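You operate a simulated robot arm through the tools that you are given. There is no shell and no other tool. Be economical: measure what you need, move in short steps, check, and stop when the job is done.

The job below is to be done with a simulated two-armed robot. You get a single attempt, and the scene is never put back.

## Task
Move both guide rails to their green marks and lock them again.

It is judged by the outcome, as a careful person would: the job done as asked, and still so three seconds after it is handed in. It fails if anything else is knocked over, pushed out of place, dropped, spilled or broken.

## Robot
Two 7-joint arms with two-finger parallel grippers on one trunk, on a base that drives. Base frame: it is fixed to the floor where the robot stands at the start and does not move with it; the origin is under the middle of the robot, x ahead of it, y to its left, z up; the surface under the hand at the start is at about z = 0.83. Units: m, rad, N and s.
The left shoulder is at the start at [0.07, 0.187, 1.265], the right one opposite. With the tool pointing down near the work surface each hand reaches from about 0.2 to 0.78 m from the robot's upright axis, wherever it stands, measured 20 degrees to its own side. Places, roughly: back guide lever [0.6, 0.6, 1]; back guide rail [0.9, 0.5, 1]; black stop lever [0.6, 0.5, 0.9]; blue clamp lever [0.6, 0.4, 0.9]; carriage lever [1.1, 0.3, 1.2]; foot block knob [1, 0.4, 1.1]; front guide lever [0.7, 0.2, 1]; front guide rail [0.9, 0.2, 1]; green press lever [0.6, 0.4, 0.9]; infeed belt switch [0.7, 0.3, 0.9]. Payload 3.91 kg a hand.
The TCP of each hand is the grasp point between the finger pads, 0.03 m short of the fingertips. In the tool frame z runs along the fingers and y along their closing line. The gripper opens to 0.11 m. The fingers are 0.02 m wide and 0.01 m thick; the gripper's body (0.048 by 0.112 m) begins 0.055 m behind the TCP.
Orientation is told as [roll, pitch, yaw] about the base's x, y, z axes, in that order, counted from this pose: with the fingers straight down and closing along the base's y, the tool's x points along the base's -x, its y along +y and its z along -z.

## Interface
- The arms move only by the tool step_arm. It takes "left_steps", "right_steps" or both (then of equal length, played together; a hand with none holds still); each is a list of rows, each a list of 7 numbers: the opening, from 0 (shut) to 1 (fully open), then the shift along the tool's x, y, z in units of 150 mm (1.0 is 150 mm), then the turn, a rotation vector about the tool's x, y, z in units of 60 degrees (1.0 is 60 degrees). In form: [[jaw, x, y, z, rx, ry, rz], ...]. A call has 1 to 10 rows; each row is the pose to reach, as a shift and turn from the pose commanded when the call began, along the tool's axes at that moment. A call with a number of a shift or a turn outside -1 to 1 is refused whole. Rows are played at 5 a second. More than 0.05 m and 0.15 rad between two rows, or a gripper value outside its range, and nothing of the call is played. Where a pose cannot be reached the arm comes as near as it can. A force on the tool above 90 N (or 10 N above the force at the start of the call, whichever is more), or a blocked arm, ends the call early, and 0.2 s more pass. Each finger travels about 0.072 m/s and halts on what it meets, pressing with about 43 N; the grip force reading is that of the motor and also rises with nothing between the fingers. The clock runs only during rows and for 0.2 s after the last one: add rows that repeat a pose to give the fingers time. The reply holds the time, the measured pose of the TCP, the force on the tool along the base axes, the opening and the grip force, in the units named above and with some noise, with the torque about the TCP (base axes, N m) and any sound that the robot's microphone picked up.
- Cameras (640 x 400 px; columns grow to the right, rows downward): "scene" is now at [0.1212, 0.0504, 1.4939]; the picture's right is [0.58, -0.82, 0.00], its down [-0.47, -0.33, -0.82] and it looks along [0.67, 0.47, -0.57] (base axes); focal length 284 px, centre (320, 200). "left" rides on the left gripper at [0.072, -0.017, -0.103] in its tool frame; the picture's right is [0.23, 0.97, 0.00], its down [-0.76, 0.18, -0.62] and it looks along [-0.61, 0.14, 0.78] (tool axes); focal length 222 px, centre (320, 200). "right" rides on the right gripper at [0.072, 0.017, -0.103] in its tool frame; the picture's right is [-0.23, 0.97, 0.00], its down [-0.76, -0.18, -0.62] and it looks along [-0.61, -0.14, 0.78] (tool axes); focal length 222 px, centre (320, 200). There is no depth. A picture from a camera that has moved, and an enlarged one, comes with that camera's place and axes in the base frame and with its lens.
- snapshot(camera): a new picture of that camera. No time passes.
- raise_lower(by): slides the trunk up (or, below 0, down) by that many m; the arms and the scene camera ride with it, the base frame stays. It gives what a move gives, with no picture.
- base_move(legs): drives the robot by 1 to 6 legs, each [ahead, turn to the left] in m and rad, along the robot's own axes; the way and the turn of a leg run together, so that a leg with both is an arc; at most 1.5 m and 3.142 rad a leg. The arms and the cameras ride along, it lands a little off, and it stops where it bumps. It gives what a move gives.
- turn_head(pan, tilt): turns the head with the scene camera to pan (to the left, within 1.501 rad either way) and tilt (down, from -0.506 to 1.204), counted from straight ahead of the robot. It gives what a move gives.
- close_up(camera, box): a new picture of the part [left, top, right, bottom] of that camera's present view, enlarged. No time passes.
- close_job(): hands the job in; it is judged then, once.

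Go step by step. Nothing tells you exact positions but the pictures and the camera data: compare them with the known pose of the tool, close in by small moves and look again before you grip or let go. The budget is 120 turns and 100 pictures, counting those below and the enlarged ones. Unless the task says otherwise, let go and move clear before handing in.

The tools are called after ">>>" as a command line: name --argument value ..., lists and objects as JSON in quotes. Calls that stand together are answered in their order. step_arm: Moves the arms, as the interface text tells. Its arguments: {"type":"object","properties":{"left_steps":{"type":"array"},"right_steps":{"type":"array"}},"required":[]} The other tools are called the same way: raise_lower (by) slides the trunk up or down; base_move (legs) drives the base; turn_head (pan, tilt) turns the head that bears the scene camera; snapshot (camera) takes a picture; close_up (camera, box) takes an enlarged picture of a part of a camera's view; close_job () hands the job in.

At the start:

```text
time_s: 0.0
left_ee_pos: [0.432, 0.477, 1.2434]
left_tool_rot: [-0.002, 0.0, 0.0]
left_ft_force: [0.6, 0.1, 1.0]
left_moment: [0.02, -0.03, -0.03]
left_width: 0.11
left_finger_force: 0.1
right_ee_pos: [0.4539, 0.0547, 1.2053]
right_tool_rot: [0.001, 0.001, 0.001]
right_ft_force: [0.3, 0.2, -0.4]
right_moment: [0.0, -0.04, -0.01]
right_width: 0.1103
right_finger_force: 0.1
trunk travel left (down, up): [-0.775, 0.165]
robot x, y, heading: [0.0005, 0.0018, 0.0]
head pan, tilt: [0.616, 0.611]
```

scene: 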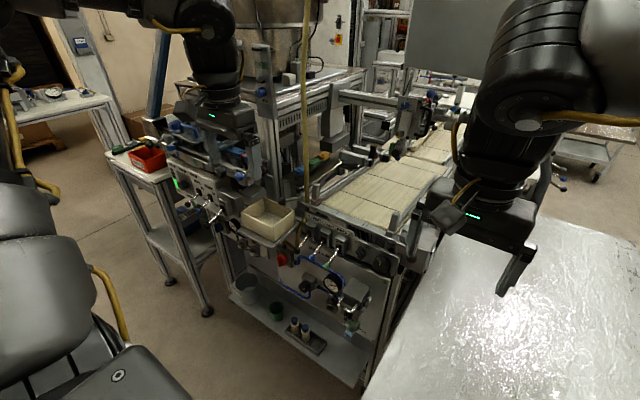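
right: 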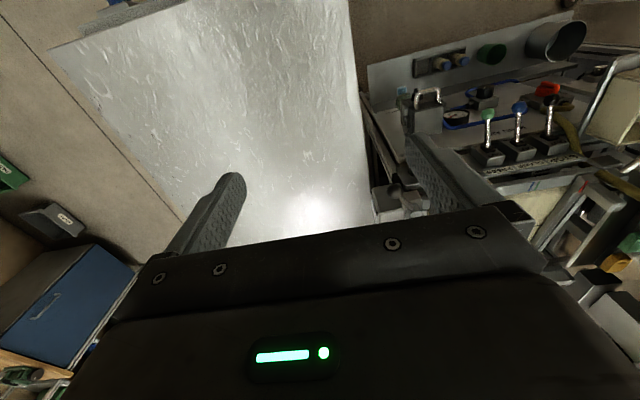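
left: 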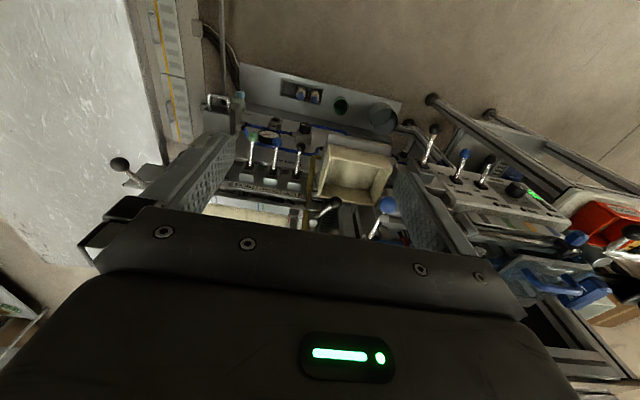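

I see a conveyor with slab material ahead and guide rails either side of it; the details are small, so I look at enlarged views first.

>>> close_up --camera "scene" --box '[280, 60, 480, 260]'

>>> close_up --camera "left" --box '[80, 60, 440, 260]'

```text
2.00 times, centred on (380, 160) of scene
camera zoom: at [0.1212, 0.0504, 1.4939], right [0.58, -0.82, 0.0], down [-0.47, -0.33, -0.82], along [0.67, 0.47, -0.57], focal length 569 px, centre (200, 280)
```

zoom: 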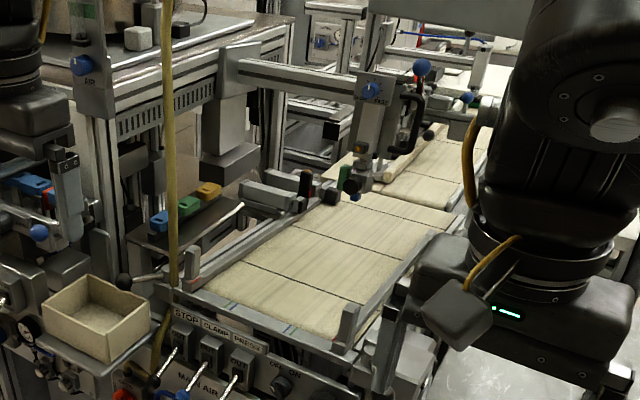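

```text
1.78 times, centred on (260, 160) of left
camera zoom: at [0.3594, 0.4596, 1.3477], right [-0.23, 0.97, 0.0], down [0.76, 0.18, 0.62], along [0.61, 0.14, -0.78], focal length 395 px, centre (427, 271)
```

zoom: 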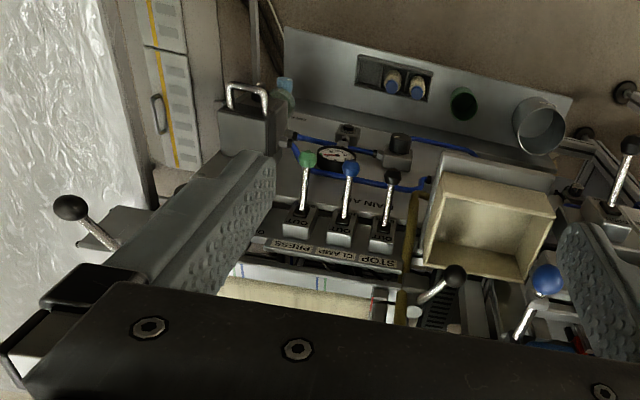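

The right arm hides the front rail. I move the right hand sideways and back, and shift the left hand back a bit.

>>> step_arm --right_steps '[[1, 0.1, -0.3, 0, 0, 0, 0], [1, 0.2, -0.6, 0, 0, 0, 0], [1, 0.3, -0.9, 0, 0, 0, 0], [1, 0.5, -1, 0, 0, 0, 0]]'

>>> turn_head --pan 0.45 --tilt 0.6

>>> close_up --camera "scene" --box '[200, 60, 440, 260]'

```text
time_s: 1.0
left_ee_pos: [0.4303, 0.4758, 1.2447]
left_tool_rot: [0.001, 0.0, 0.001]
left_ft_force: [0.2, -0.4, 0.1]
left_moment: [0.01, 0.01, 0.01]
left_width: 0.1103
left_finger_force: 0.0
right_ee_pos: [0.378, -0.0956, 1.2074]
right_tool_rot: [0.0, -0.002, 0.001]
right_ft_force: [0.6, 0.0, -0.2]
right_moment: [0.0, -0.01, 0.01]
right_width: 0.11
right_finger_force: 0.1
trunk travel left (down, up): [-0.775, 0.165]
robot x, y, heading: [-0.0025, -0.0009, -0.001]
head pan, tilt: [0.616, 0.611]
```

```text
time_s: 1.7
left_ee_pos: [0.432, 0.4764, 1.2451]
left_tool_rot: [-0.001, 0.0, 0.002]
left_ft_force: [0.2, 0.2, 0.1]
left_moment: [-0.01, -0.01, -0.01]
left_width: 0.11
left_finger_force: 0.1
right_ee_pos: [0.3789, -0.0942, 1.2068]
right_tool_rot: [0.0, 0.0, 0.0]
right_ft_force: [-0.7, -0.1, 0.2]
right_moment: [0.01, -0.02, 0.01]
right_width: 0.1102
right_finger_force: 0.1
trunk travel left (down, up): [-0.775, 0.165]
robot x, y, heading: [-0.0004, -0.0045, -0.002]
head pan, tilt: [0.45, 0.6]
```

```text
2.00 times, centred on (320, 160) of scene
camera zoom: at [0.1286, 0.0377, 1.4949], right [0.44, -0.9, 0.0], down [-0.51, -0.25, -0.83], along [0.74, 0.36, -0.56], focal length 569 px, centre (320, 280)
```

zoom: 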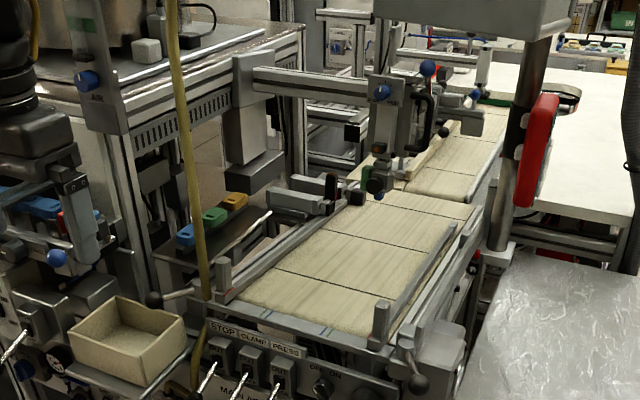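

>>> close_up --camera "scene" --box '[310, 160, 430, 260]'

>>> close_up --camera "scene" --box '[220, 150, 340, 250]'

```text
4.00 times, centred on (370, 210) of scene
camera zoom: at [0.1286, 0.0377, 1.4949], right [0.44, -0.9, 0.0], down [-0.51, -0.25, -0.83], along [0.74, 0.36, -0.56], focal length 1138 px, centre (120, 160)
```

zoom: 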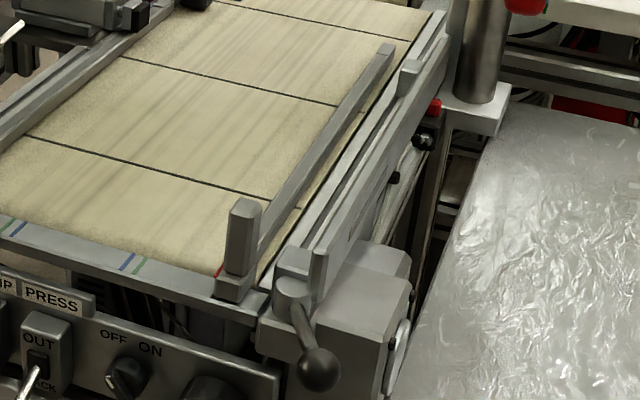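

```text
4.00 times, centred on (280, 200) of scene
camera zoom: at [0.1286, 0.0377, 1.4949], right [0.44, -0.9, 0.0], down [-0.51, -0.25, -0.83], along [0.74, 0.36, -0.56], focal length 1138 px, centre (480, 200)
```

zoom: 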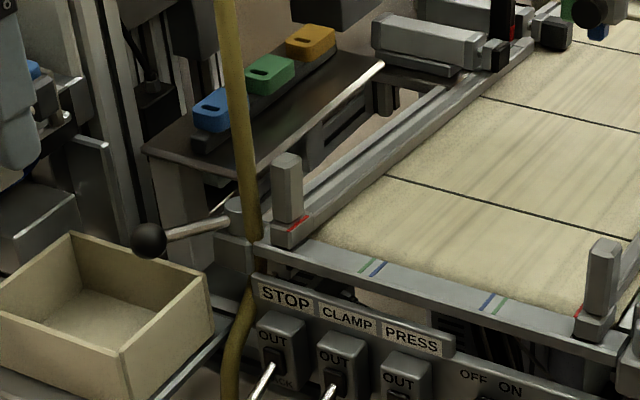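

>>> close_up --camera "scene" --box '[345, 200, 405, 240]'

>>> close_up --camera "scene" --box '[250, 180, 310, 220]'

>>> close_up --camera "scene" --box '[370, 215, 430, 260]'

```text
10.00 times, centred on (375, 220) of scene
camera zoom: at [0.1286, 0.0377, 1.4949], right [0.44, -0.9, 0.0], down [-0.51, -0.25, -0.83], along [0.74, 0.36, -0.56], focal length 2845 px, centre (-230, 0)
```

zoom: 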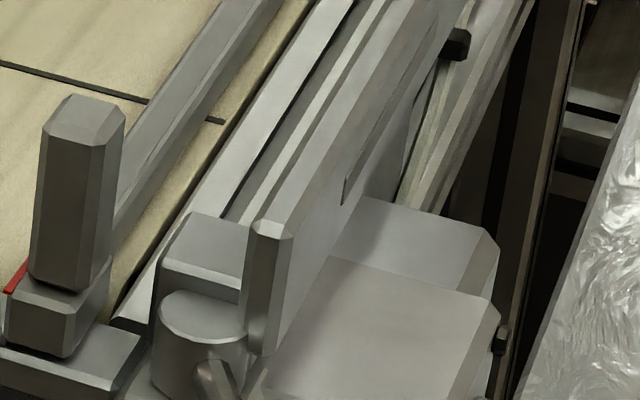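

```text
10.00 times, centred on (280, 200) of scene
camera zoom: at [0.1286, 0.0377, 1.4949], right [0.44, -0.9, 0.0], down [-0.51, -0.25, -0.83], along [0.74, 0.36, -0.56], focal length 2845 px, centre (720, 200)
```

zoom: 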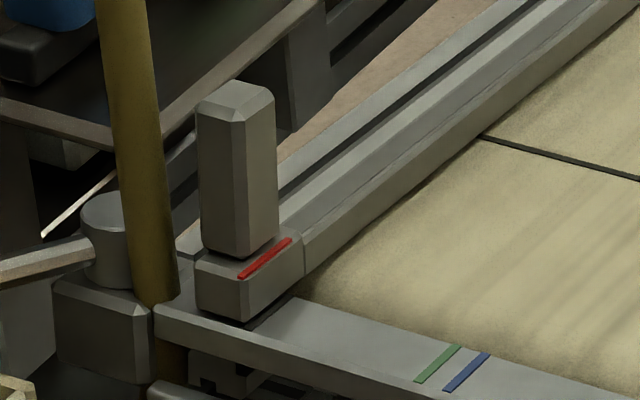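

```text
8.89 times, centred on (400, 238) of scene
camera zoom: at [0.1286, 0.0377, 1.4949], right [0.44, -0.9, 0.0], down [-0.51, -0.25, -0.83], along [0.74, 0.36, -0.56], focal length 2529 px, centre (-391, -133)
```

zoom: 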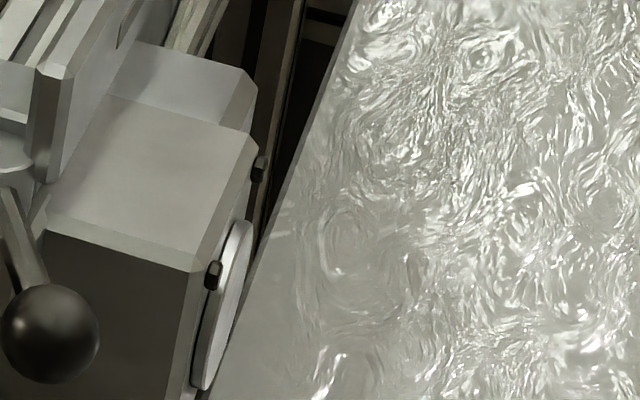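

Each rail foot carries a red pointer to be set on the green line; the handle post sits on the foot and a ball lever on a boss locks it. Back ball is about [0.63, 0.555, 1.00], front ball about [0.64, 0.15, 0.99]. I bring the left hand nearer the back lever to look.

>>> step_arm --left_steps '[[1, -0.15, 0.1, 0.1, 0, 0, 0], [1, -0.3, 0.2, 0.2, 0, 0, 0], [1, -0.5, 0.33, 0.3, 0, 0, 0], [1, -0.5, 0.33, 0.3, 0, 0, 0]]'

>>> snapshot --camera "left"

>>> snapshot --camera "scene"

```text
time_s: 2.7
left_ee_pos: [0.5055, 0.5252, 1.2002]
left_tool_rot: [-0.001, 0.001, 0.0]
left_ft_force: [-0.4, -0.8, 0.7]
left_moment: [0.0, -0.01, 0.01]
left_width: 0.1098
left_finger_force: 0.0
right_ee_pos: [0.3776, -0.0936, 1.2078]
right_tool_rot: [-0.001, 0.0, 0.0]
right_ft_force: [-0.1, -0.7, 0.1]
right_moment: [-0.02, -0.03, 0.03]
right_width: 0.1101
right_finger_force: 0.0
trunk travel left (down, up): [-0.775, 0.165]
robot x, y, heading: [0.0012, -0.0044, -0.006]
head pan, tilt: [0.45, 0.6]
```

```text
88 pictures are left
camera left: at [0.4327, 0.5077, 1.3032], right [-0.23, 0.97, 0.0], down [0.76, 0.18, 0.62], along [0.61, 0.14, -0.78], focal length 222 px, centre (320, 200)
```

left: 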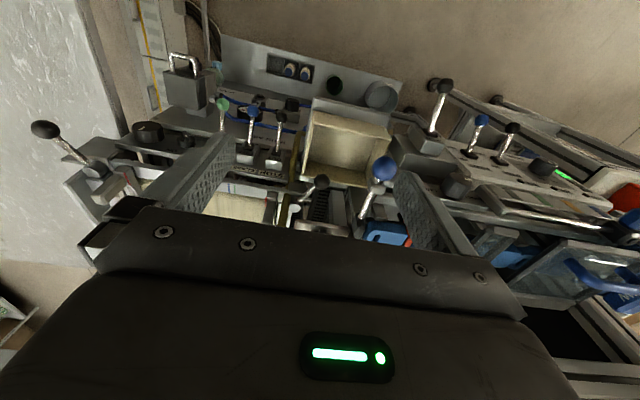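

```text
87 pictures are left
camera scene: at [0.1282, 0.0377, 1.4949], right [0.44, -0.9, 0.0], down [-0.51, -0.25, -0.83], along [0.74, 0.36, -0.56], focal length 284 px, centre (320, 200)
```

scene: 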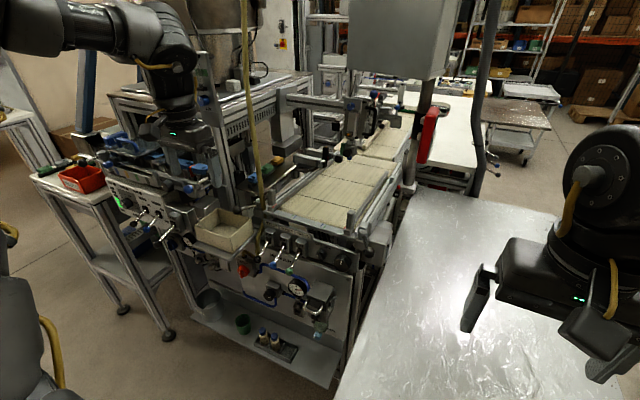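

A blue-ball lever of the neighbouring machine seems very near the left finger. I enlarge to check before moving.

>>> close_up --camera "scene" --box '[130, 110, 250, 210]'

>>> close_up --camera "left" --box '[260, 140, 440, 250]'

```text
4.00 times, centred on (190, 160) of scene
camera zoom: at [0.1282, 0.0377, 1.4949], right [0.44, -0.9, 0.0], down [-0.51, -0.25, -0.83], along [0.74, 0.36, -0.56], focal length 1138 px, centre (840, 360)
```

zoom: 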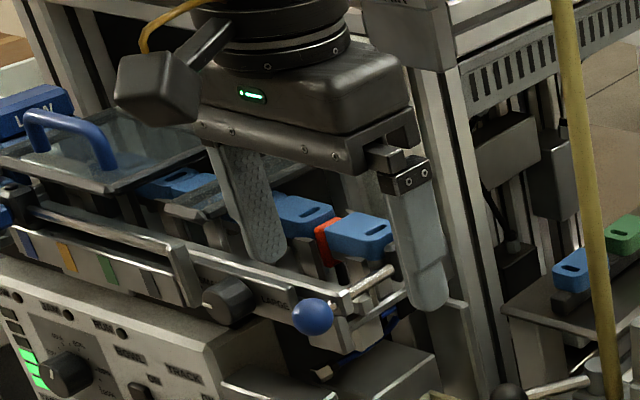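

```text
3.56 times, centred on (350, 195) of left
camera zoom: at [0.4327, 0.5077, 1.3032], right [-0.23, 0.97, 0.0], down [0.76, 0.18, 0.62], along [0.61, 0.14, -0.78], focal length 790 px, centre (213, 218)
```

zoom: 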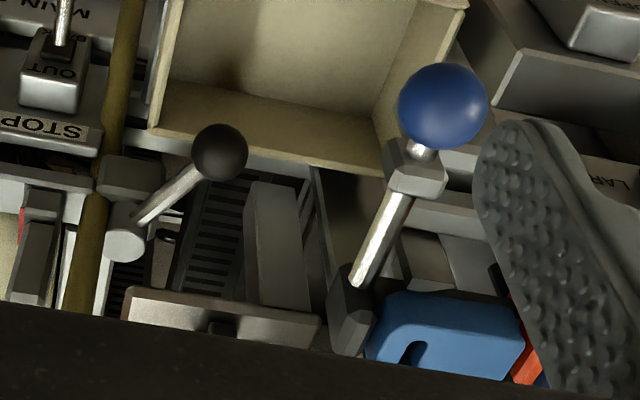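

The back lever's ball is about [0.628, 0.556, 1.004] with its pivot near [0.693, 0.522]; a yellow hose hangs at about [0.68, 0.507]. The front lever is mirrored and freer, so I start there with the right hand and draw the left hand back.

>>> step_arm --left_steps '[[1, 0.05, 0, -0.3, 0, 0, 0], [1, 0.25, -0.1, -0.45, 0, 0, 0], [1, 0.5, -0.2, -0.5, 0, 0, 0], [1, 0.5, -0.2, -0.5, 0, 0, 0], [1, 0.5, -0.2, -0.5, 0, 0, 0], [1, 0.5, -0.2, -0.5, 0, 0, 0]]' --right_steps '[[1, -0.2, 0.2, 0, 0, 0, 0], [1, -0.4, 0.4, 0, 0, 0, 0], [1, -0.6, 0.6, 0, 0, 0, 0], [1, -0.8, 0.8, 0, 0, 0, 0], [1, -0.95, 1.0, 0.1, 0, 0, 0], [1, -0.95, 1.0, 0.1, 0, 0, 0]]'

>>> snapshot --camera "right"

>>> close_up --camera "scene" --box '[310, 160, 430, 260]'

```text
time_s: 4.1
left_ee_pos: [0.4297, 0.4953, 1.2755]
left_tool_rot: [-0.001, -0.002, 0.001]
left_ft_force: [-0.9, -0.6, -0.2]
left_moment: [0.01, -0.02, 0.01]
left_width: 0.1103
left_finger_force: 0.1
right_ee_pos: [0.5224, 0.0575, 1.1918]
right_tool_rot: [0.001, -0.002, -0.001]
right_ft_force: [-0.3, -0.4, -0.3]
right_moment: [0.02, -0.01, 0.01]
right_width: 0.11
right_finger_force: 0.1
trunk travel left (down, up): [-0.775, 0.165]
robot x, y, heading: [0.0004, -0.0011, 0.004]
head pan, tilt: [0.45, 0.6]
```

```text
84 pictures are left
camera right: at [0.4493, 0.0751, 1.2944], right [0.23, 0.97, 0.0], down [0.76, -0.18, 0.62], along [0.61, -0.14, -0.78], focal length 222 px, centre (320, 200)
```

right: 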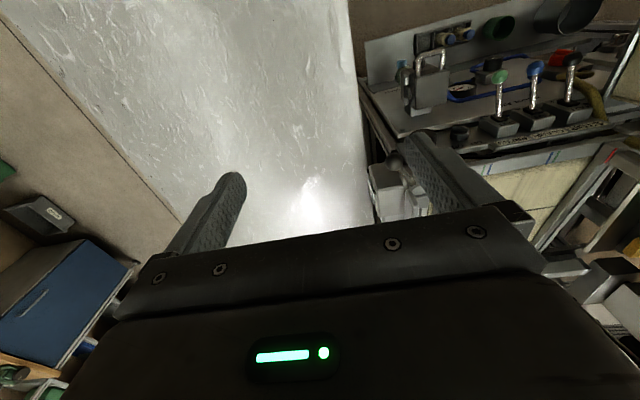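

```text
4.00 times, centred on (370, 210) of scene
camera zoom: at [0.1261, 0.0371, 1.4952], right [0.44, -0.9, 0.0], down [-0.51, -0.25, -0.83], along [0.74, 0.36, -0.56], focal length 1138 px, centre (120, 160)
```

zoom: 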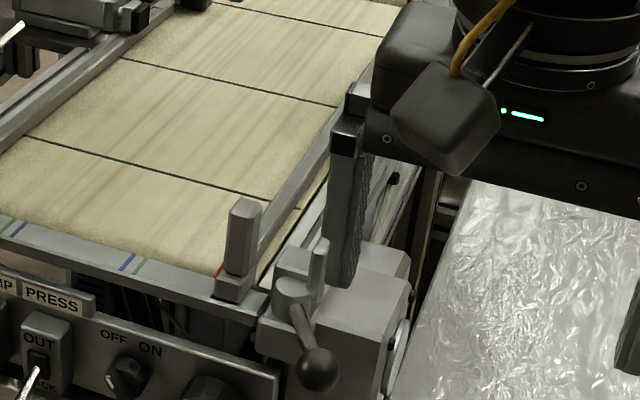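

I move the right hand over the front lever at z about 1.12 and look again.

>>> step_arm --right_steps '[[1, -0.15, 0.25, 0, 0, 0, 0], [1, -0.3, 0.5, 0.15, 0, 0, 0], [1, -0.4, 0.6, 0.35, 0, 0, 0], [1, -0.4, 0.6, 0.45, 0, 0, 0], [1, -0.4, 0.6, 0.45, 0, 0, 0]]'

>>> snapshot --camera "right"

>>> close_up --camera "right" --box '[250, 100, 430, 215]'

```text
time_s: 5.3
left_ee_pos: [0.4308, 0.4957, 1.2751]
left_tool_rot: [0.001, 0.001, 0.0]
left_ft_force: [-0.5, 0.3, -0.6]
left_moment: [0.02, 0.0, -0.01]
left_width: 0.11
left_finger_force: 0.1
right_ee_pos: [0.5583, 0.0902, 1.1247]
right_tool_rot: [0.015, 0.001, -0.016]
right_ft_force: [0.0, 0.0, 0.5]
right_moment: [0.01, -0.05, 0.01]
right_width: 0.1102
right_finger_force: 0.0
right hand out of reach, approached as far as the arm can: row 2, 3, 4, 5
trunk travel left (down, up): [-0.775, 0.165]
robot x, y, heading: [-0.0019, -0.0009, -0.0]
head pan, tilt: [0.45, 0.6]
```

```text
82 pictures are left
camera right: at [0.4855, 0.1076, 1.2285], right [0.24, 0.97, 0.01], down [0.76, -0.2, 0.62], along [0.6, -0.14, -0.78], focal length 222 px, centre (320, 200)
```

right: 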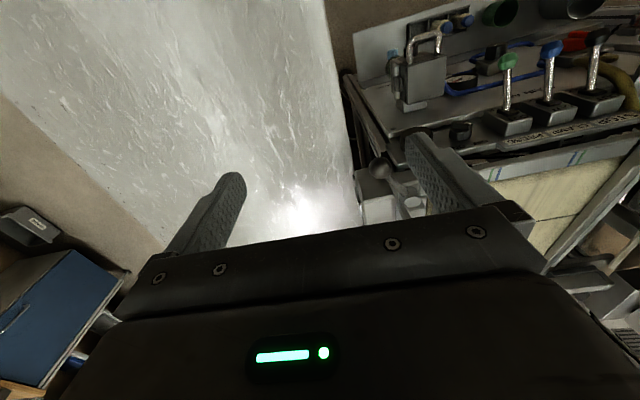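

```text
3.48 times, centred on (340, 158) of right
camera zoom: at [0.4855, 0.1076, 1.2285], right [0.24, 0.97, 0.01], down [0.76, -0.2, 0.62], along [0.6, -0.14, -0.78], focal length 773 px, centre (250, 348)
```

zoom: 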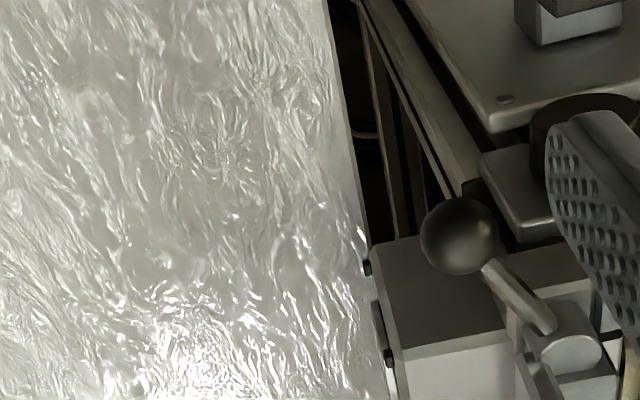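

The right arm cannot reach that far from here, but the left can. I retract the right hand and send the left hand over the front lever.

>>> step_arm --right_steps '[[1, 0.0, 0, -0.3, 0, 0, 0], [1, 0.15, -0.2, -0.5, 0, 0, 0], [1, 0.4, -0.4, -0.5, 0, 0, 0], [1, 0.6, -0.6, -0.5, 0, 0, 0], [1, 0.8, -0.8, -0.5, 0, 0, 0], [1, 1.0, -1.0, -0.5, 0, 0, 0], [1, 1.0, -1.0, -0.5, 0, 0, 0]]'

>>> step_arm --left_steps '[[1, -0.1, -0.3, 0, 0, 0, 0], [1, -0.2, -0.6, 0, 0, 0, 0], [1, -0.3, -0.9, 0, 0, 0, 0], [1, -0.4, -1, 0.15, 0, 0, 0], [1, -0.5, -1, 0.4, 0, 0, 0], [1, -0.5, -1, 0.4, 0, 0, 0]]'

>>> step_arm --left_steps '[[1, -0.1, -0.3, 0.1, 0, 0, 0], [1, -0.2, -0.6, 0.2, 0, 0, 0], [1, -0.35, -0.85, 0.35, 0, 0, 0], [1, -0.6, -0.95, 0.5, 0, 0, 0], [1, -0.6, -0.95, 0.5, 0, 0, 0]]'

>>> snapshot --camera "left"

>>> snapshot --camera "scene"

```text
time_s: 6.9
left_ee_pos: [0.4331, 0.4963, 1.2747]
left_tool_rot: [-0.001, -0.001, 0.001]
left_ft_force: [0.7, 0.1, -0.4]
left_moment: [-0.02, 0.03, -0.01]
left_width: 0.11
left_finger_force: 0.0
right_ee_pos: [0.4021, -0.0518, 1.197]
right_tool_rot: [0.001, 0.0, 0.0]
right_ft_force: [0.9, -0.4, 1.7]
right_moment: [0.0, -0.01, -0.03]
right_width: 0.1098
right_finger_force: 0.1
trunk travel left (down, up): [-0.775, 0.165]
robot x, y, heading: [0.0025, -0.0036, -0.001]
head pan, tilt: [0.45, 0.6]
```

```text
time_s: 8.3
left_ee_pos: [0.5064, 0.3475, 1.214]
left_tool_rot: [0.0, 0.001, 0.001]
left_ft_force: [0.1, 0.7, -0.5]
left_moment: [-0.01, 0.0, 0.05]
left_width: 0.1099
left_finger_force: 0.0
right_ee_pos: [0.3975, -0.0531, 1.198]
right_tool_rot: [0.0, 0.0, 0.0]
right_ft_force: [-0.3, 0.7, 0.6]
right_moment: [0.02, -0.02, 0.0]
right_width: 0.1098
right_finger_force: 0.1
trunk travel left (down, up): [-0.775, 0.165]
robot x, y, heading: [0.0022, -0.0017, 0.003]
head pan, tilt: [0.45, 0.6]
```

```text
time_s: 9.5
left_ee_pos: [0.5311, 0.2632, 1.1364]
left_tool_rot: [-0.003, -0.004, 0.0]
left_ft_force: [-0.7, -1.0, 1.2]
left_moment: [0.01, -0.01, -0.01]
left_width: 0.1101
left_finger_force: 0.1
left hand out of reach, approached as far as the arm can: row 2, 3, 4, 5
right_ee_pos: [0.4, -0.0538, 1.1966]
right_tool_rot: [-0.001, 0.002, 0.001]
right_ft_force: [0.7, 0.1, 1.0]
right_moment: [0.01, 0.0, 0.0]
right_width: 0.1101
right_finger_force: 0.1
trunk travel left (down, up): [-0.775, 0.165]
robot x, y, heading: [-0.001, -0.0031, -0.005]
head pan, tilt: [0.45, 0.6]
```

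```text
80 pictures are left
camera left: at [0.4584, 0.2461, 1.2393], right [-0.23, 0.97, 0.0], down [0.76, 0.18, 0.63], along [0.61, 0.14, -0.78], focal length 222 px, centre (320, 200)
```

left: 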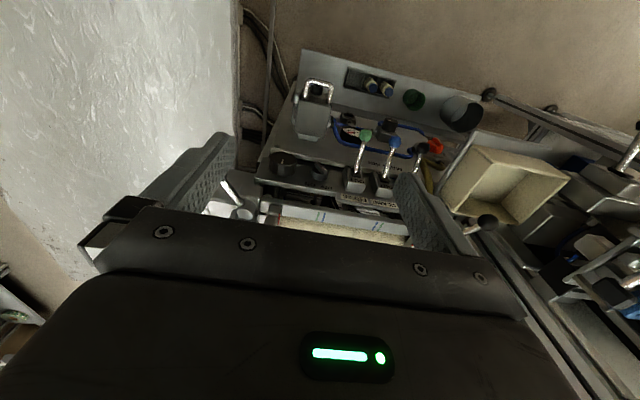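

```text
79 pictures are left
camera scene: at [0.1279, 0.0374, 1.495], right [0.44, -0.9, 0.0], down [-0.51, -0.25, -0.83], along [0.74, 0.36, -0.56], focal length 284 px, centre (320, 200)
```

scene: 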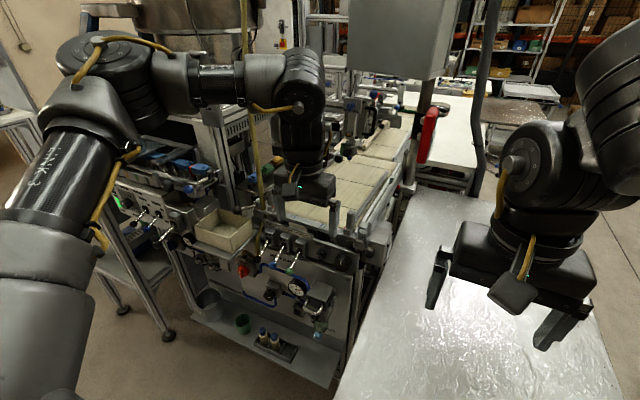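

The reach figure holds for the hand well below the shoulder, so I raise the trunk by 0.16 m, which also lifts both hands.

>>> raise_lower --by 0.16

>>> step_arm --left_steps '[[1, -0.1, -0.2, 0.2, 0, 0, 0], [1, -0.2, -0.4, 0.4, 0, 0, 0], [1, -0.3, -0.6, 0.6, 0, 0, 0], [1, -0.4, -0.75, 0.8, 0, 0, 0], [1, -0.45, -0.75, 1.0, 0, 0, 0], [1, -0.45, -0.75, 1.0, 0, 0, 0]]'

>>> snapshot --camera "left"

>>> snapshot --camera "scene"

```text
time_s: 11.3
left_ee_pos: [0.5326, 0.2636, 1.2962]
left_tool_rot: [-0.004, -0.001, -0.001]
left_ft_force: [0.4, 1.2, 0.2]
left_moment: [-0.01, -0.01, -0.01]
left_width: 0.1098
left_finger_force: 0.0
right_ee_pos: [0.4, -0.0527, 1.3576]
right_tool_rot: [0.0, -0.001, 0.0]
right_ft_force: [-0.1, 0.5, -0.2]
right_moment: [-0.03, 0.01, -0.04]
right_width: 0.1102
right_finger_force: 0.0
trunk travel left (down, up): [-0.935, 0.005]
robot x, y, heading: [0.0006, -0.0004, 0.004]
head pan, tilt: [0.45, 0.6]
```

```text
time_s: 12.7
left_ee_pos: [0.5178, 0.2621, 1.2067]
left_tool_rot: [-0.005, -0.003, -0.002]
left_ft_force: [0.0, 0.5, -0.1]
left_moment: [-0.03, -0.02, 0.02]
left_width: 0.1101
left_finger_force: 0.1
left hand out of reach, approached as far as the arm can: row 1, 2, 3, 4, 5, 6
right_ee_pos: [0.4004, -0.0535, 1.357]
right_tool_rot: [0.0, 0.0, 0.0]
right_ft_force: [0.5, -0.2, 0.4]
right_moment: [0.0, 0.01, -0.01]
right_width: 0.1102
right_finger_force: 0.0
trunk travel left (down, up): [-0.935, 0.005]
robot x, y, heading: [0.003, -0.0004, 0.001]
head pan, tilt: [0.45, 0.6]
```

```text
78 pictures are left
camera left: at [0.4444, 0.2443, 1.3089], right [-0.23, 0.97, -0.01], down [0.76, 0.18, 0.62], along [0.61, 0.14, -0.78], focal length 222 px, centre (320, 200)
```

left: 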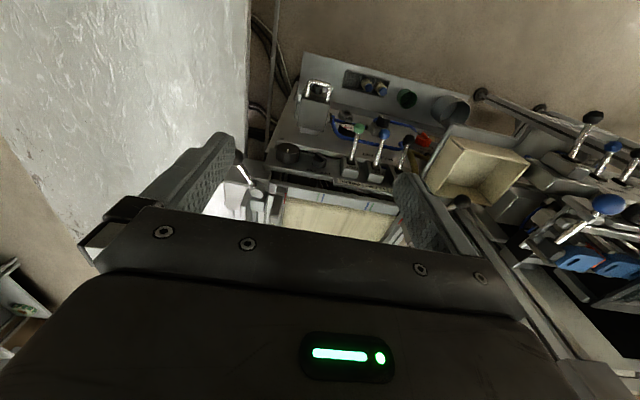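

```text
77 pictures are left
camera scene: at [0.1287, 0.038, 1.6549], right [0.44, -0.9, 0.0], down [-0.51, -0.25, -0.82], along [0.74, 0.36, -0.57], focal length 284 px, centre (320, 200)
```

scene: 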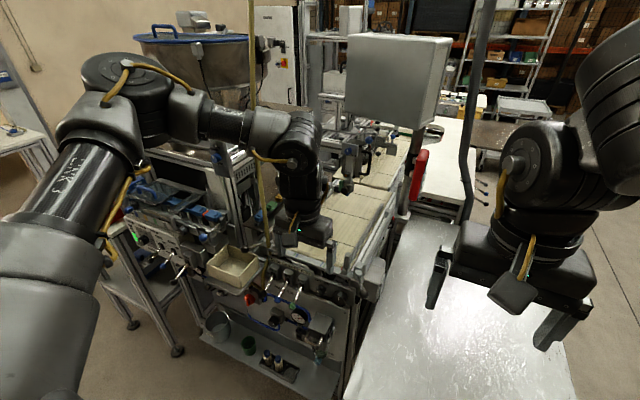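

Something limits the left arm near [0.53, 0.26]; I probe which direction is free.

>>> step_arm --left_steps '[[1, -0.15, 0, 0, 0, 0, 0], [1, -0.3, 0, 0, 0, 0, 0], [1, -0.3, 0, 0, 0, 0, 0]]'

>>> step_arm --left_steps '[[1, 0, -0.15, 0, 0, 0, 0], [1, 0, -0.3, 0, 0, 0, 0], [1, 0, -0.3, 0, 0, 0, 0]]'

>>> step_arm --left_steps '[[1, 0, 0, 0, 0, 0, -0.12], [1, 0, 0, 0, 0, 0, -0.24], [1, 0, 0, 0, 0, 0, -0.36], [1, 0, -0.15, 0, 0, 0, -0.36], [1, 0, -0.3, 0, 0, 0, -0.36]]'

```text
time_s: 13.5
left_ee_pos: [0.5441, 0.2803, 1.2145]
left_tool_rot: [-0.003, -0.004, 0.0]
left_ft_force: [-0.9, -0.4, -0.3]
left_moment: [0.03, -0.02, -0.01]
left_width: 0.1101
left_finger_force: 0.1
left hand out of reach, approached as far as the arm can: row 1, 2, 3
right_ee_pos: [0.4007, -0.054, 1.3569]
right_tool_rot: [0.0, 0.002, 0.0]
right_ft_force: [0.4, 0.4, 0.6]
right_moment: [0.03, 0.0, 0.0]
right_width: 0.1101
right_finger_force: 0.0
trunk travel left (down, up): [-0.935, 0.005]
robot x, y, heading: [-0.0004, -0.0002, 0.0]
head pan, tilt: [0.45, 0.6]
```

```text
time_s: 14.3
left_ee_pos: [0.5244, 0.2606, 1.2217]
left_tool_rot: [-0.006, -0.004, -0.001]
left_ft_force: [0.1, -0.3, -0.3]
left_moment: [-0.01, 0.0, 0.0]
left_width: 0.1098
left_finger_force: 0.0
left hand out of reach, approached as far as the arm can: row 1, 2, 3
right_ee_pos: [0.4006, -0.0523, 1.3577]
right_tool_rot: [0.0, 0.0, 0.001]
right_ft_force: [-0.5, 0.3, -0.5]
right_moment: [-0.03, 0.01, -0.01]
right_width: 0.1099
right_finger_force: 0.1
trunk travel left (down, up): [-0.935, 0.005]
robot x, y, heading: [-0.005, 0.0002, -0.003]
head pan, tilt: [0.45, 0.6]
```

```text
time_s: 15.5
left_ee_pos: [0.5505, 0.28, 1.2384]
left_tool_rot: [-0.003, 0.001, 0.375]
left_ft_force: [-0.5, -0.5, 0.4]
left_moment: [0.01, 0.0, 0.02]
left_width: 0.1098
left_finger_force: 0.0
left hand out of reach, approached as far as the arm can: row 3, 4, 5
right_ee_pos: [0.3995, -0.0539, 1.3571]
right_tool_rot: [-0.001, -0.001, 0.0]
right_ft_force: [-0.1, 0.4, 0.1]
right_moment: [0.02, 0.02, 0.02]
right_width: 0.1099
right_finger_force: 0.0
trunk travel left (down, up): [-0.935, 0.005]
robot x, y, heading: [-0.0011, -0.0023, 0.002]
head pan, tilt: [0.45, 0.6]
```

The left arm's present posture can't fold inward. Turning the base left should put the front lever comfortably on the right arm's side, so I straighten the left hand, turn by 0.5 rad and look.

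>>> step_arm --left_steps '[[1, 0.2, 0.1, -0.2, 0, 0, 0.12], [1, 0.4, 0.2, -0.4, 0, 0, 0.24], [1, 0.6, 0.3, -0.5, 0, 0, 0.36], [1, 0.6, 0.3, -0.5, 0, 0, 0.36]]'

>>> base_move --legs '[[0, 0.25], [0, 0.25]]'

>>> turn_head --pan -0.15 --tilt 0.7

>>> snapshot --camera "scene"

```text
time_s: 16.5
left_ee_pos: [0.45, 0.2877, 1.3121]
left_tool_rot: [-0.004, -0.001, 0.0]
left_ft_force: [-0.2, -0.2, -0.9]
left_moment: [0.02, -0.01, 0.0]
left_width: 0.1102
left_finger_force: 0.2
right_ee_pos: [0.4018, -0.052, 1.357]
right_tool_rot: [-0.001, 0.001, 0.001]
right_ft_force: [-0.2, 0.2, 0.5]
right_moment: [-0.02, -0.02, -0.03]
right_width: 0.1101
right_finger_force: 0.0
trunk travel left (down, up): [-0.935, 0.005]
robot x, y, heading: [0.0014, -0.0025, -0.004]
head pan, tilt: [0.45, 0.6]
```

```text
time_s: 18.7
left_ee_pos: [0.2562, 0.4683, 1.3139]
left_tool_rot: [-0.002, -0.002, 0.502]
left_ft_force: [-0.2, 0.4, 0.6]
left_moment: [0.01, -0.03, -0.02]
left_width: 0.1098
left_finger_force: 0.0
right_ee_pos: [0.3768, 0.1467, 1.3574]
right_tool_rot: [-0.001, 0.001, 0.501]
right_ft_force: [-0.1, -0.6, 0.3]
right_moment: [-0.01, -0.03, -0.04]
right_width: 0.1101
right_finger_force: 0.0
trunk travel left (down, up): [-0.935, 0.005]
robot x, y, heading: [0.0011, -0.0014, 0.5]
head pan, tilt: [0.45, 0.6]
```

```text
time_s: 19.7
left_ee_pos: [0.2557, 0.4681, 1.3131]
left_tool_rot: [-0.004, -0.002, 0.499]
left_ft_force: [0.0, 0.1, -0.5]
left_moment: [0.01, -0.01, 0.01]
left_width: 0.1102
left_finger_force: 0.1
right_ee_pos: [0.3763, 0.1454, 1.3564]
right_tool_rot: [0.0, 0.0, 0.5]
right_ft_force: [0.4, 0.0, 0.4]
right_moment: [0.01, 0.02, 0.04]
right_width: 0.1101
right_finger_force: 0.1
trunk travel left (down, up): [-0.935, 0.005]
robot x, y, heading: [0.0019, -0.0018, 0.499]
head pan, tilt: [-0.15, 0.7]
```

```text
76 pictures are left
camera scene: at [0.1225, 0.0528, 1.6463], right [0.35, -0.94, 0.0], down [-0.6, -0.22, -0.77], along [0.72, 0.26, -0.64], focal length 284 px, centre (320, 200)
```

scene: 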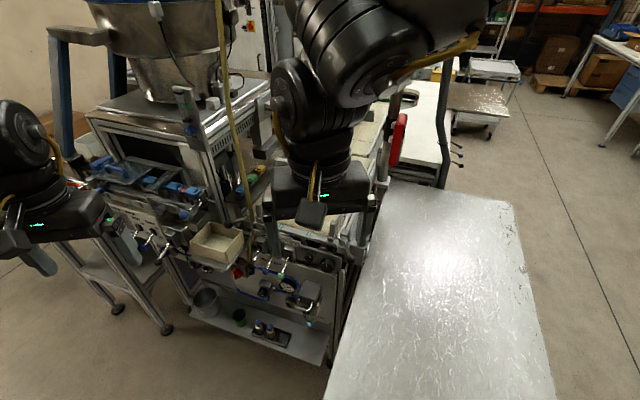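

Now the right hand's closing line already matches the front lever's tangent. I bring it over the front ball in two calls.

>>> step_arm --right_steps '[[1, -0.2, -0.15, 0, 0, 0, 0], [1, -0.4, -0.3, 0.1, 0, 0, 0], [1, -0.6, -0.45, 0.2, 0, 0, 0], [1, -0.8, -0.6, 0.35, 0, 0, 0], [1, -0.9, -0.7, 0.6, 0, 0, 0], [1, -0.9, -0.7, 0.8, 0, 0, 0], [1, -0.9, -0.7, 0.8, 0, 0, 0]]'

>>> snapshot --camera "right"

```text
time_s: 21.3
left_ee_pos: [0.2536, 0.4672, 1.3135]
left_tool_rot: [-0.004, -0.004, 0.502]
left_ft_force: [-0.2, -0.2, -0.1]
left_moment: [0.01, -0.01, 0.01]
left_width: 0.1099
left_finger_force: 0.0
right_ee_pos: [0.5077, 0.13, 1.2385]
right_tool_rot: [-0.002, 0.0, 0.497]
right_ft_force: [-0.9, 0.6, 0.7]
right_moment: [-0.01, -0.01, 0.0]
right_width: 0.11
right_finger_force: 0.0
right hand out of reach, approached as far as the arm can: row 4, 5, 6, 7
trunk travel left (down, up): [-0.935, 0.005]
robot x, y, heading: [-0.0027, -0.0012, 0.502]
head pan, tilt: [-0.15, 0.7]
```

```text
75 pictures are left
camera right: at [0.4351, 0.1121, 1.341], right [-0.27, 0.96, 0.0], down [0.75, 0.21, 0.63], along [0.6, 0.17, -0.78], focal length 222 px, centre (320, 200)
```

right: 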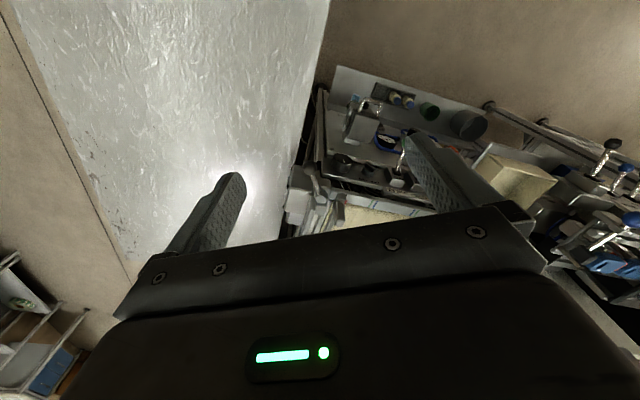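

Reach with a vertical tool is poor at this height, so I tilt the right hand forward (fingers pointing ahead and down), which suits front-facing levers anyway.

>>> step_arm --right_steps '[[1, 0, 0, 0, 0, -0.14, 0], [1, 0, 0, 0, 0, -0.28, 0], [1, 0, 0, 0, 0, -0.42, 0], [1, 0, 0, 0, 0, -0.56, 0], [1, 0, 0, 0, 0, -0.7, 0], [1, 0, 0, 0, 0, -0.8, 0], [1, 0, 0, 0, 0, -0.8, 0]]'

>>> snapshot --camera "right"

>>> snapshot --camera "scene"

```text
time_s: 22.9
left_ee_pos: [0.2566, 0.4677, 1.3134]
left_tool_rot: [-0.001, -0.001, 0.503]
left_ft_force: [0.6, 1.5, -0.3]
left_moment: [0.01, -0.03, -0.02]
left_width: 0.1102
left_finger_force: 0.0
right_ee_pos: [0.5087, 0.1306, 1.2374]
right_tool_rot: [0.001, -0.84, 0.5]
right_ft_force: [0.3, -0.4, -0.3]
right_moment: [0.01, 0.0, 0.0]
right_width: 0.1098
right_finger_force: 0.1
trunk travel left (down, up): [-0.935, 0.005]
robot x, y, heading: [0.0039, -0.0063, 0.501]
head pan, tilt: [-0.15, 0.7]
```

```text
74 pictures are left
camera right: at [0.3912, 0.0854, 1.2527], right [-0.34, 0.93, 0.17], down [0.13, -0.13, 0.98], along [0.93, 0.35, -0.07], focal length 222 px, centre (320, 200)
```

right: 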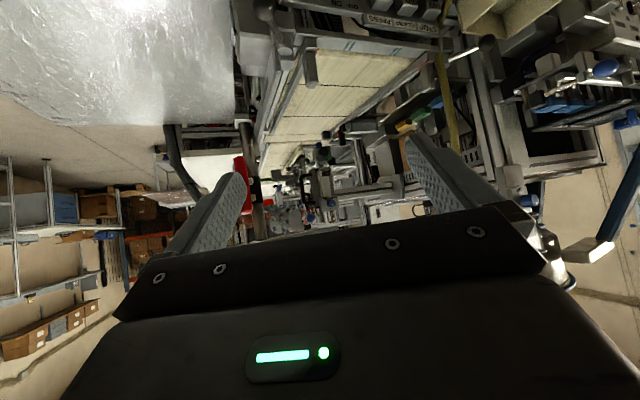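

```text
73 pictures are left
camera scene: at [0.1233, 0.0525, 1.6462], right [0.34, -0.94, 0.0], down [-0.6, -0.22, -0.76], along [0.72, 0.26, -0.64], focal length 284 px, centre (320, 200)
```

scene: 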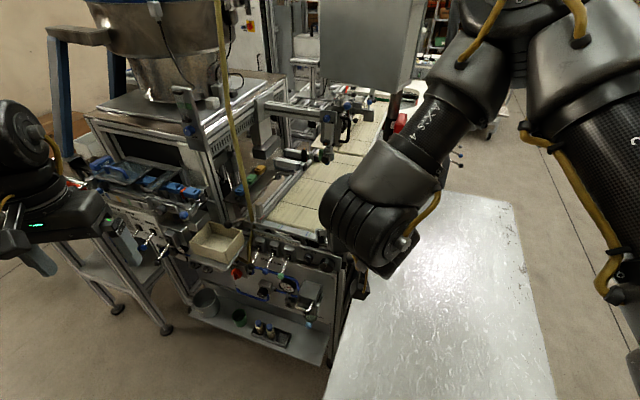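

Tilting works. I bring the right hand to about 0.1 m short of the front ball along its pointing line, jaws half open.

>>> step_arm --right_steps '[[0.8, 0.13, -0.06, 0.2, 0, 0, 0], [0.7, 0.26, -0.12, 0.4, 0, 0, 0], [0.6, 0.39, -0.18, 0.6, 0, 0, 0], [0.6, 0.52, -0.25, 0.8, 0, 0, 0], [0.6, 0.645, -0.32, 1.0, 0, 0, 0], [0.6, 0.645, -0.32, 1.0, 0, 0, 0]]'

>>> snapshot --camera "right"

>>> snapshot --camera "scene"

```text
time_s: 24.3
left_ee_pos: [0.2547, 0.4699, 1.3126]
left_tool_rot: [-0.005, 0.001, 0.502]
left_ft_force: [0.6, 0.3, 0.3]
left_moment: [0.01, 0.0, 0.01]
left_width: 0.1098
left_finger_force: 0.0
right_ee_pos: [0.5721, 0.1105, 1.067]
right_tool_rot: [-0.004, -0.839, 0.504]
right_ft_force: [-0.3, -0.2, 0.7]
right_moment: [-0.01, 0.0, 0.02]
right_width: 0.0661
right_finger_force: 0.0
trunk travel left (down, up): [-0.935, 0.005]
robot x, y, heading: [-0.0, -0.002, 0.505]
head pan, tilt: [-0.15, 0.7]
```

```text
72 pictures are left
camera right: at [0.4535, 0.0654, 1.0819], right [-0.34, 0.93, 0.17], down [0.12, -0.13, 0.98], along [0.93, 0.35, -0.07], focal length 222 px, centre (320, 200)
```

right: 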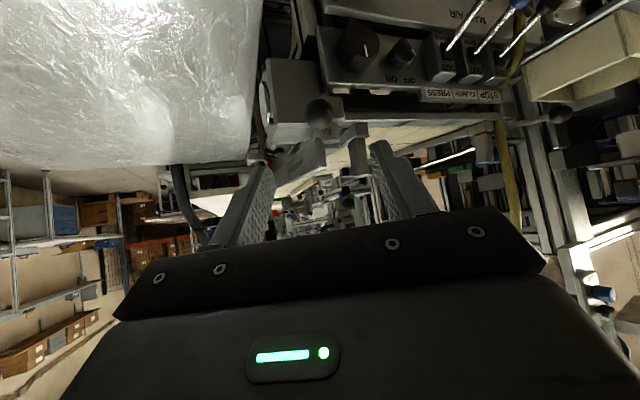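

```text
71 pictures are left
camera scene: at [0.1209, 0.0548, 1.6463], right [0.34, -0.94, 0.0], down [-0.6, -0.22, -0.77], along [0.72, 0.26, -0.64], focal length 284 px, centre (320, 200)
```

scene: 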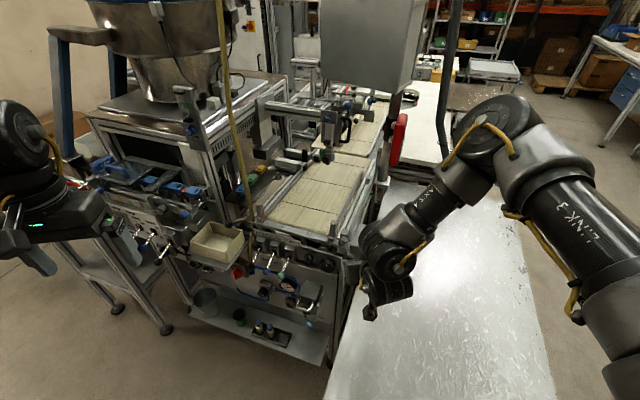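

Good reach now. I enlarge the wrist view to see the front lever, post and marks.

>>> close_up --camera "right" --box '[240, 60, 440, 190]'

>>> close_up --camera "scene" --box '[320, 200, 380, 260]'

```text
3.08 times, centred on (340, 125) of right
camera zoom: at [0.4535, 0.0654, 1.0819], right [-0.34, 0.93, 0.17], down [0.12, -0.13, 0.98], along [0.93, 0.35, -0.07], focal length 684 px, centre (258, 431)
```

zoom: 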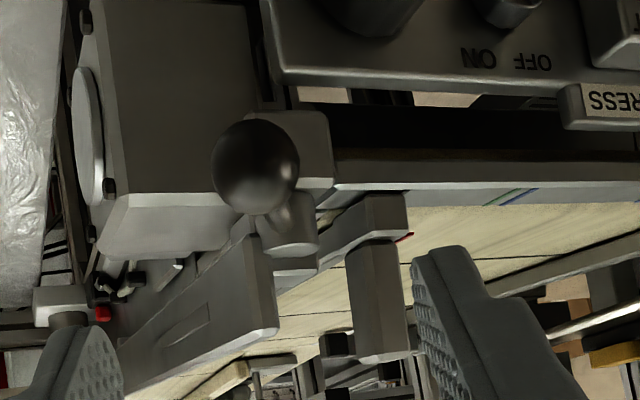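

```text
6.67 times, centred on (350, 230) of scene
camera zoom: at [0.1209, 0.0548, 1.6463], right [0.34, -0.94, 0.0], down [-0.6, -0.22, -0.77], along [0.72, 0.26, -0.64], focal length 1897 px, centre (120, 0)
```

zoom: 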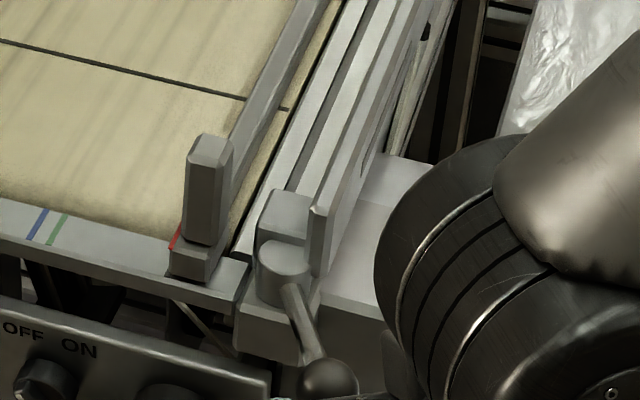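

The ball is at about [0.632, 0.146, 1.0], straight along the fingers. I advance so that the open fingers straddle it, then look.

>>> step_arm --right_steps '[[0.5, 0, 0, 0.2, 0, 0, 0], [0.5, 0, 0, 0.4, 0, 0, 0], [0.5, 0, 0.01, 0.6, 0, 0, 0], [0.5, 0, 0.01, 0.6, 0, 0, 0]]'

>>> close_up --camera "right" --box '[220, 90, 420, 220]'

>>> close_up --camera "scene" --box '[320, 200, 380, 260]'

```text
time_s: 25.3
left_ee_pos: [0.2565, 0.4664, 1.3128]
left_tool_rot: [-0.001, -0.002, 0.501]
left_ft_force: [0.4, -0.2, -0.1]
left_moment: [-0.02, -0.01, 0.0]
left_width: 0.11
left_finger_force: 0.1
right_ee_pos: [0.5826, 0.1532, 1.0331]
right_tool_rot: [-0.003, -0.838, 0.498]
right_ft_force: [0.3, -1.0, -0.9]
right_moment: [0.0, -0.01, 0.0]
right_width: 0.055
right_finger_force: 0.0
right hand out of reach, approached as far as the arm can: row 1, 2, 3, 4
trunk travel left (down, up): [-0.935, 0.005]
robot x, y, heading: [-0.0023, -0.0011, 0.499]
head pan, tilt: [-0.15, 0.7]
```

```text
3.08 times, centred on (320, 155) of right
camera zoom: at [0.4634, 0.1087, 1.047], right [-0.33, 0.93, 0.17], down [0.12, -0.13, 0.98], along [0.94, 0.35, -0.07], focal length 684 px, centre (320, 338)
```

zoom: 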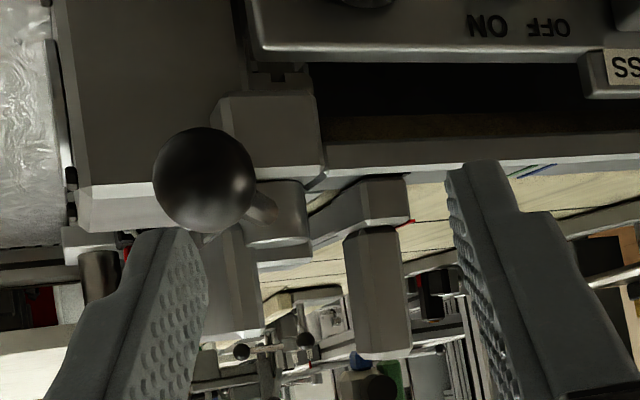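

```text
6.67 times, centred on (350, 230) of scene
camera zoom: at [0.1232, 0.0524, 1.6462], right [0.34, -0.94, 0.0], down [-0.6, -0.22, -0.76], along [0.72, 0.26, -0.64], focal length 1897 px, centre (120, 0)
```

zoom: 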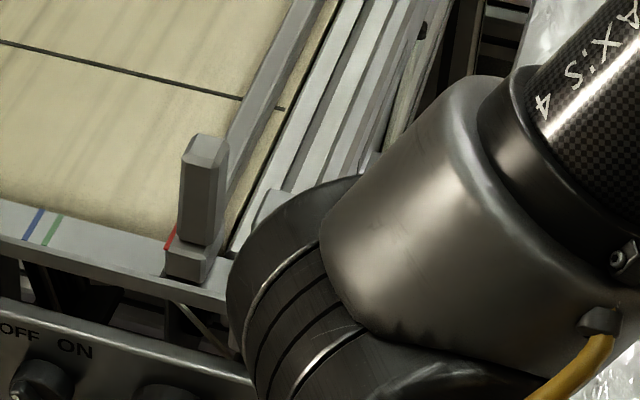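

Still short of reach, so the base must come closer or the trunk adapt. I look down to see the free floor around the base.

>>> turn_head --pan -0.3 --tilt 1.2

>>> snapshot --camera "scene"

>>> turn_head --pan 0.3 --tilt 1.2

>>> snapshot --camera "scene"

```text
time_s: 26.2
left_ee_pos: [0.2553, 0.4679, 1.3134]
left_tool_rot: [-0.002, -0.002, 0.501]
left_ft_force: [0.1, -0.1, 0.0]
left_moment: [-0.02, 0.02, 0.05]
left_width: 0.11
left_finger_force: 0.1
right_ee_pos: [0.5804, 0.1533, 1.0318]
right_tool_rot: [-0.002, -0.839, 0.497]
right_ft_force: [0.3, 0.6, 0.1]
right_moment: [-0.01, -0.01, -0.01]
right_width: 0.0552
right_finger_force: 0.1
trunk travel left (down, up): [-0.935, 0.005]
robot x, y, heading: [-0.002, 0.0001, 0.499]
head pan, tilt: [-0.3, 1.201]
```

```text
66 pictures are left
camera scene: at [0.0979, 0.0349, 1.6103], right [0.2, -0.98, 0.0], down [-0.91, -0.19, -0.36], along [0.36, 0.07, -0.93], focal length 284 px, centre (320, 200)
```

scene: 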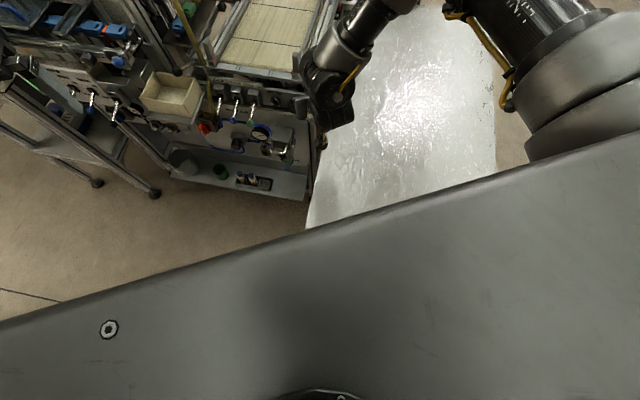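

```text
time_s: 27.2
left_ee_pos: [0.2553, 0.4683, 1.314]
left_tool_rot: [-0.004, -0.002, 0.501]
left_ft_force: [0.9, -0.3, -1.0]
left_moment: [-0.01, -0.01, -0.01]
left_width: 0.1102
left_finger_force: 0.0
right_ee_pos: [0.5815, 0.153, 1.0329]
right_tool_rot: [-0.003, -0.837, 0.5]
right_ft_force: [0.1, -0.3, -0.9]
right_moment: [-0.01, 0.03, 0.01]
right_width: 0.0549
right_finger_force: 0.1
trunk travel left (down, up): [-0.935, 0.005]
robot x, y, heading: [-0.0018, -0.0002, 0.497]
head pan, tilt: [0.3, 1.201]
```

```text
65 pictures are left
camera scene: at [0.0821, 0.0635, 1.6102], right [0.72, -0.7, 0.0], down [-0.65, -0.67, -0.36], along [0.25, 0.26, -0.93], focal length 284 px, centre (320, 200)
```

scene: 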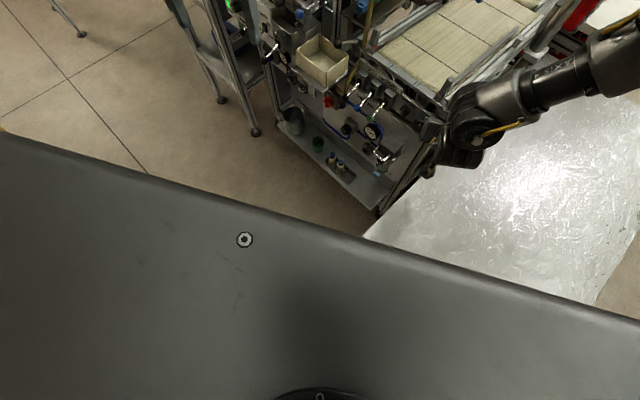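

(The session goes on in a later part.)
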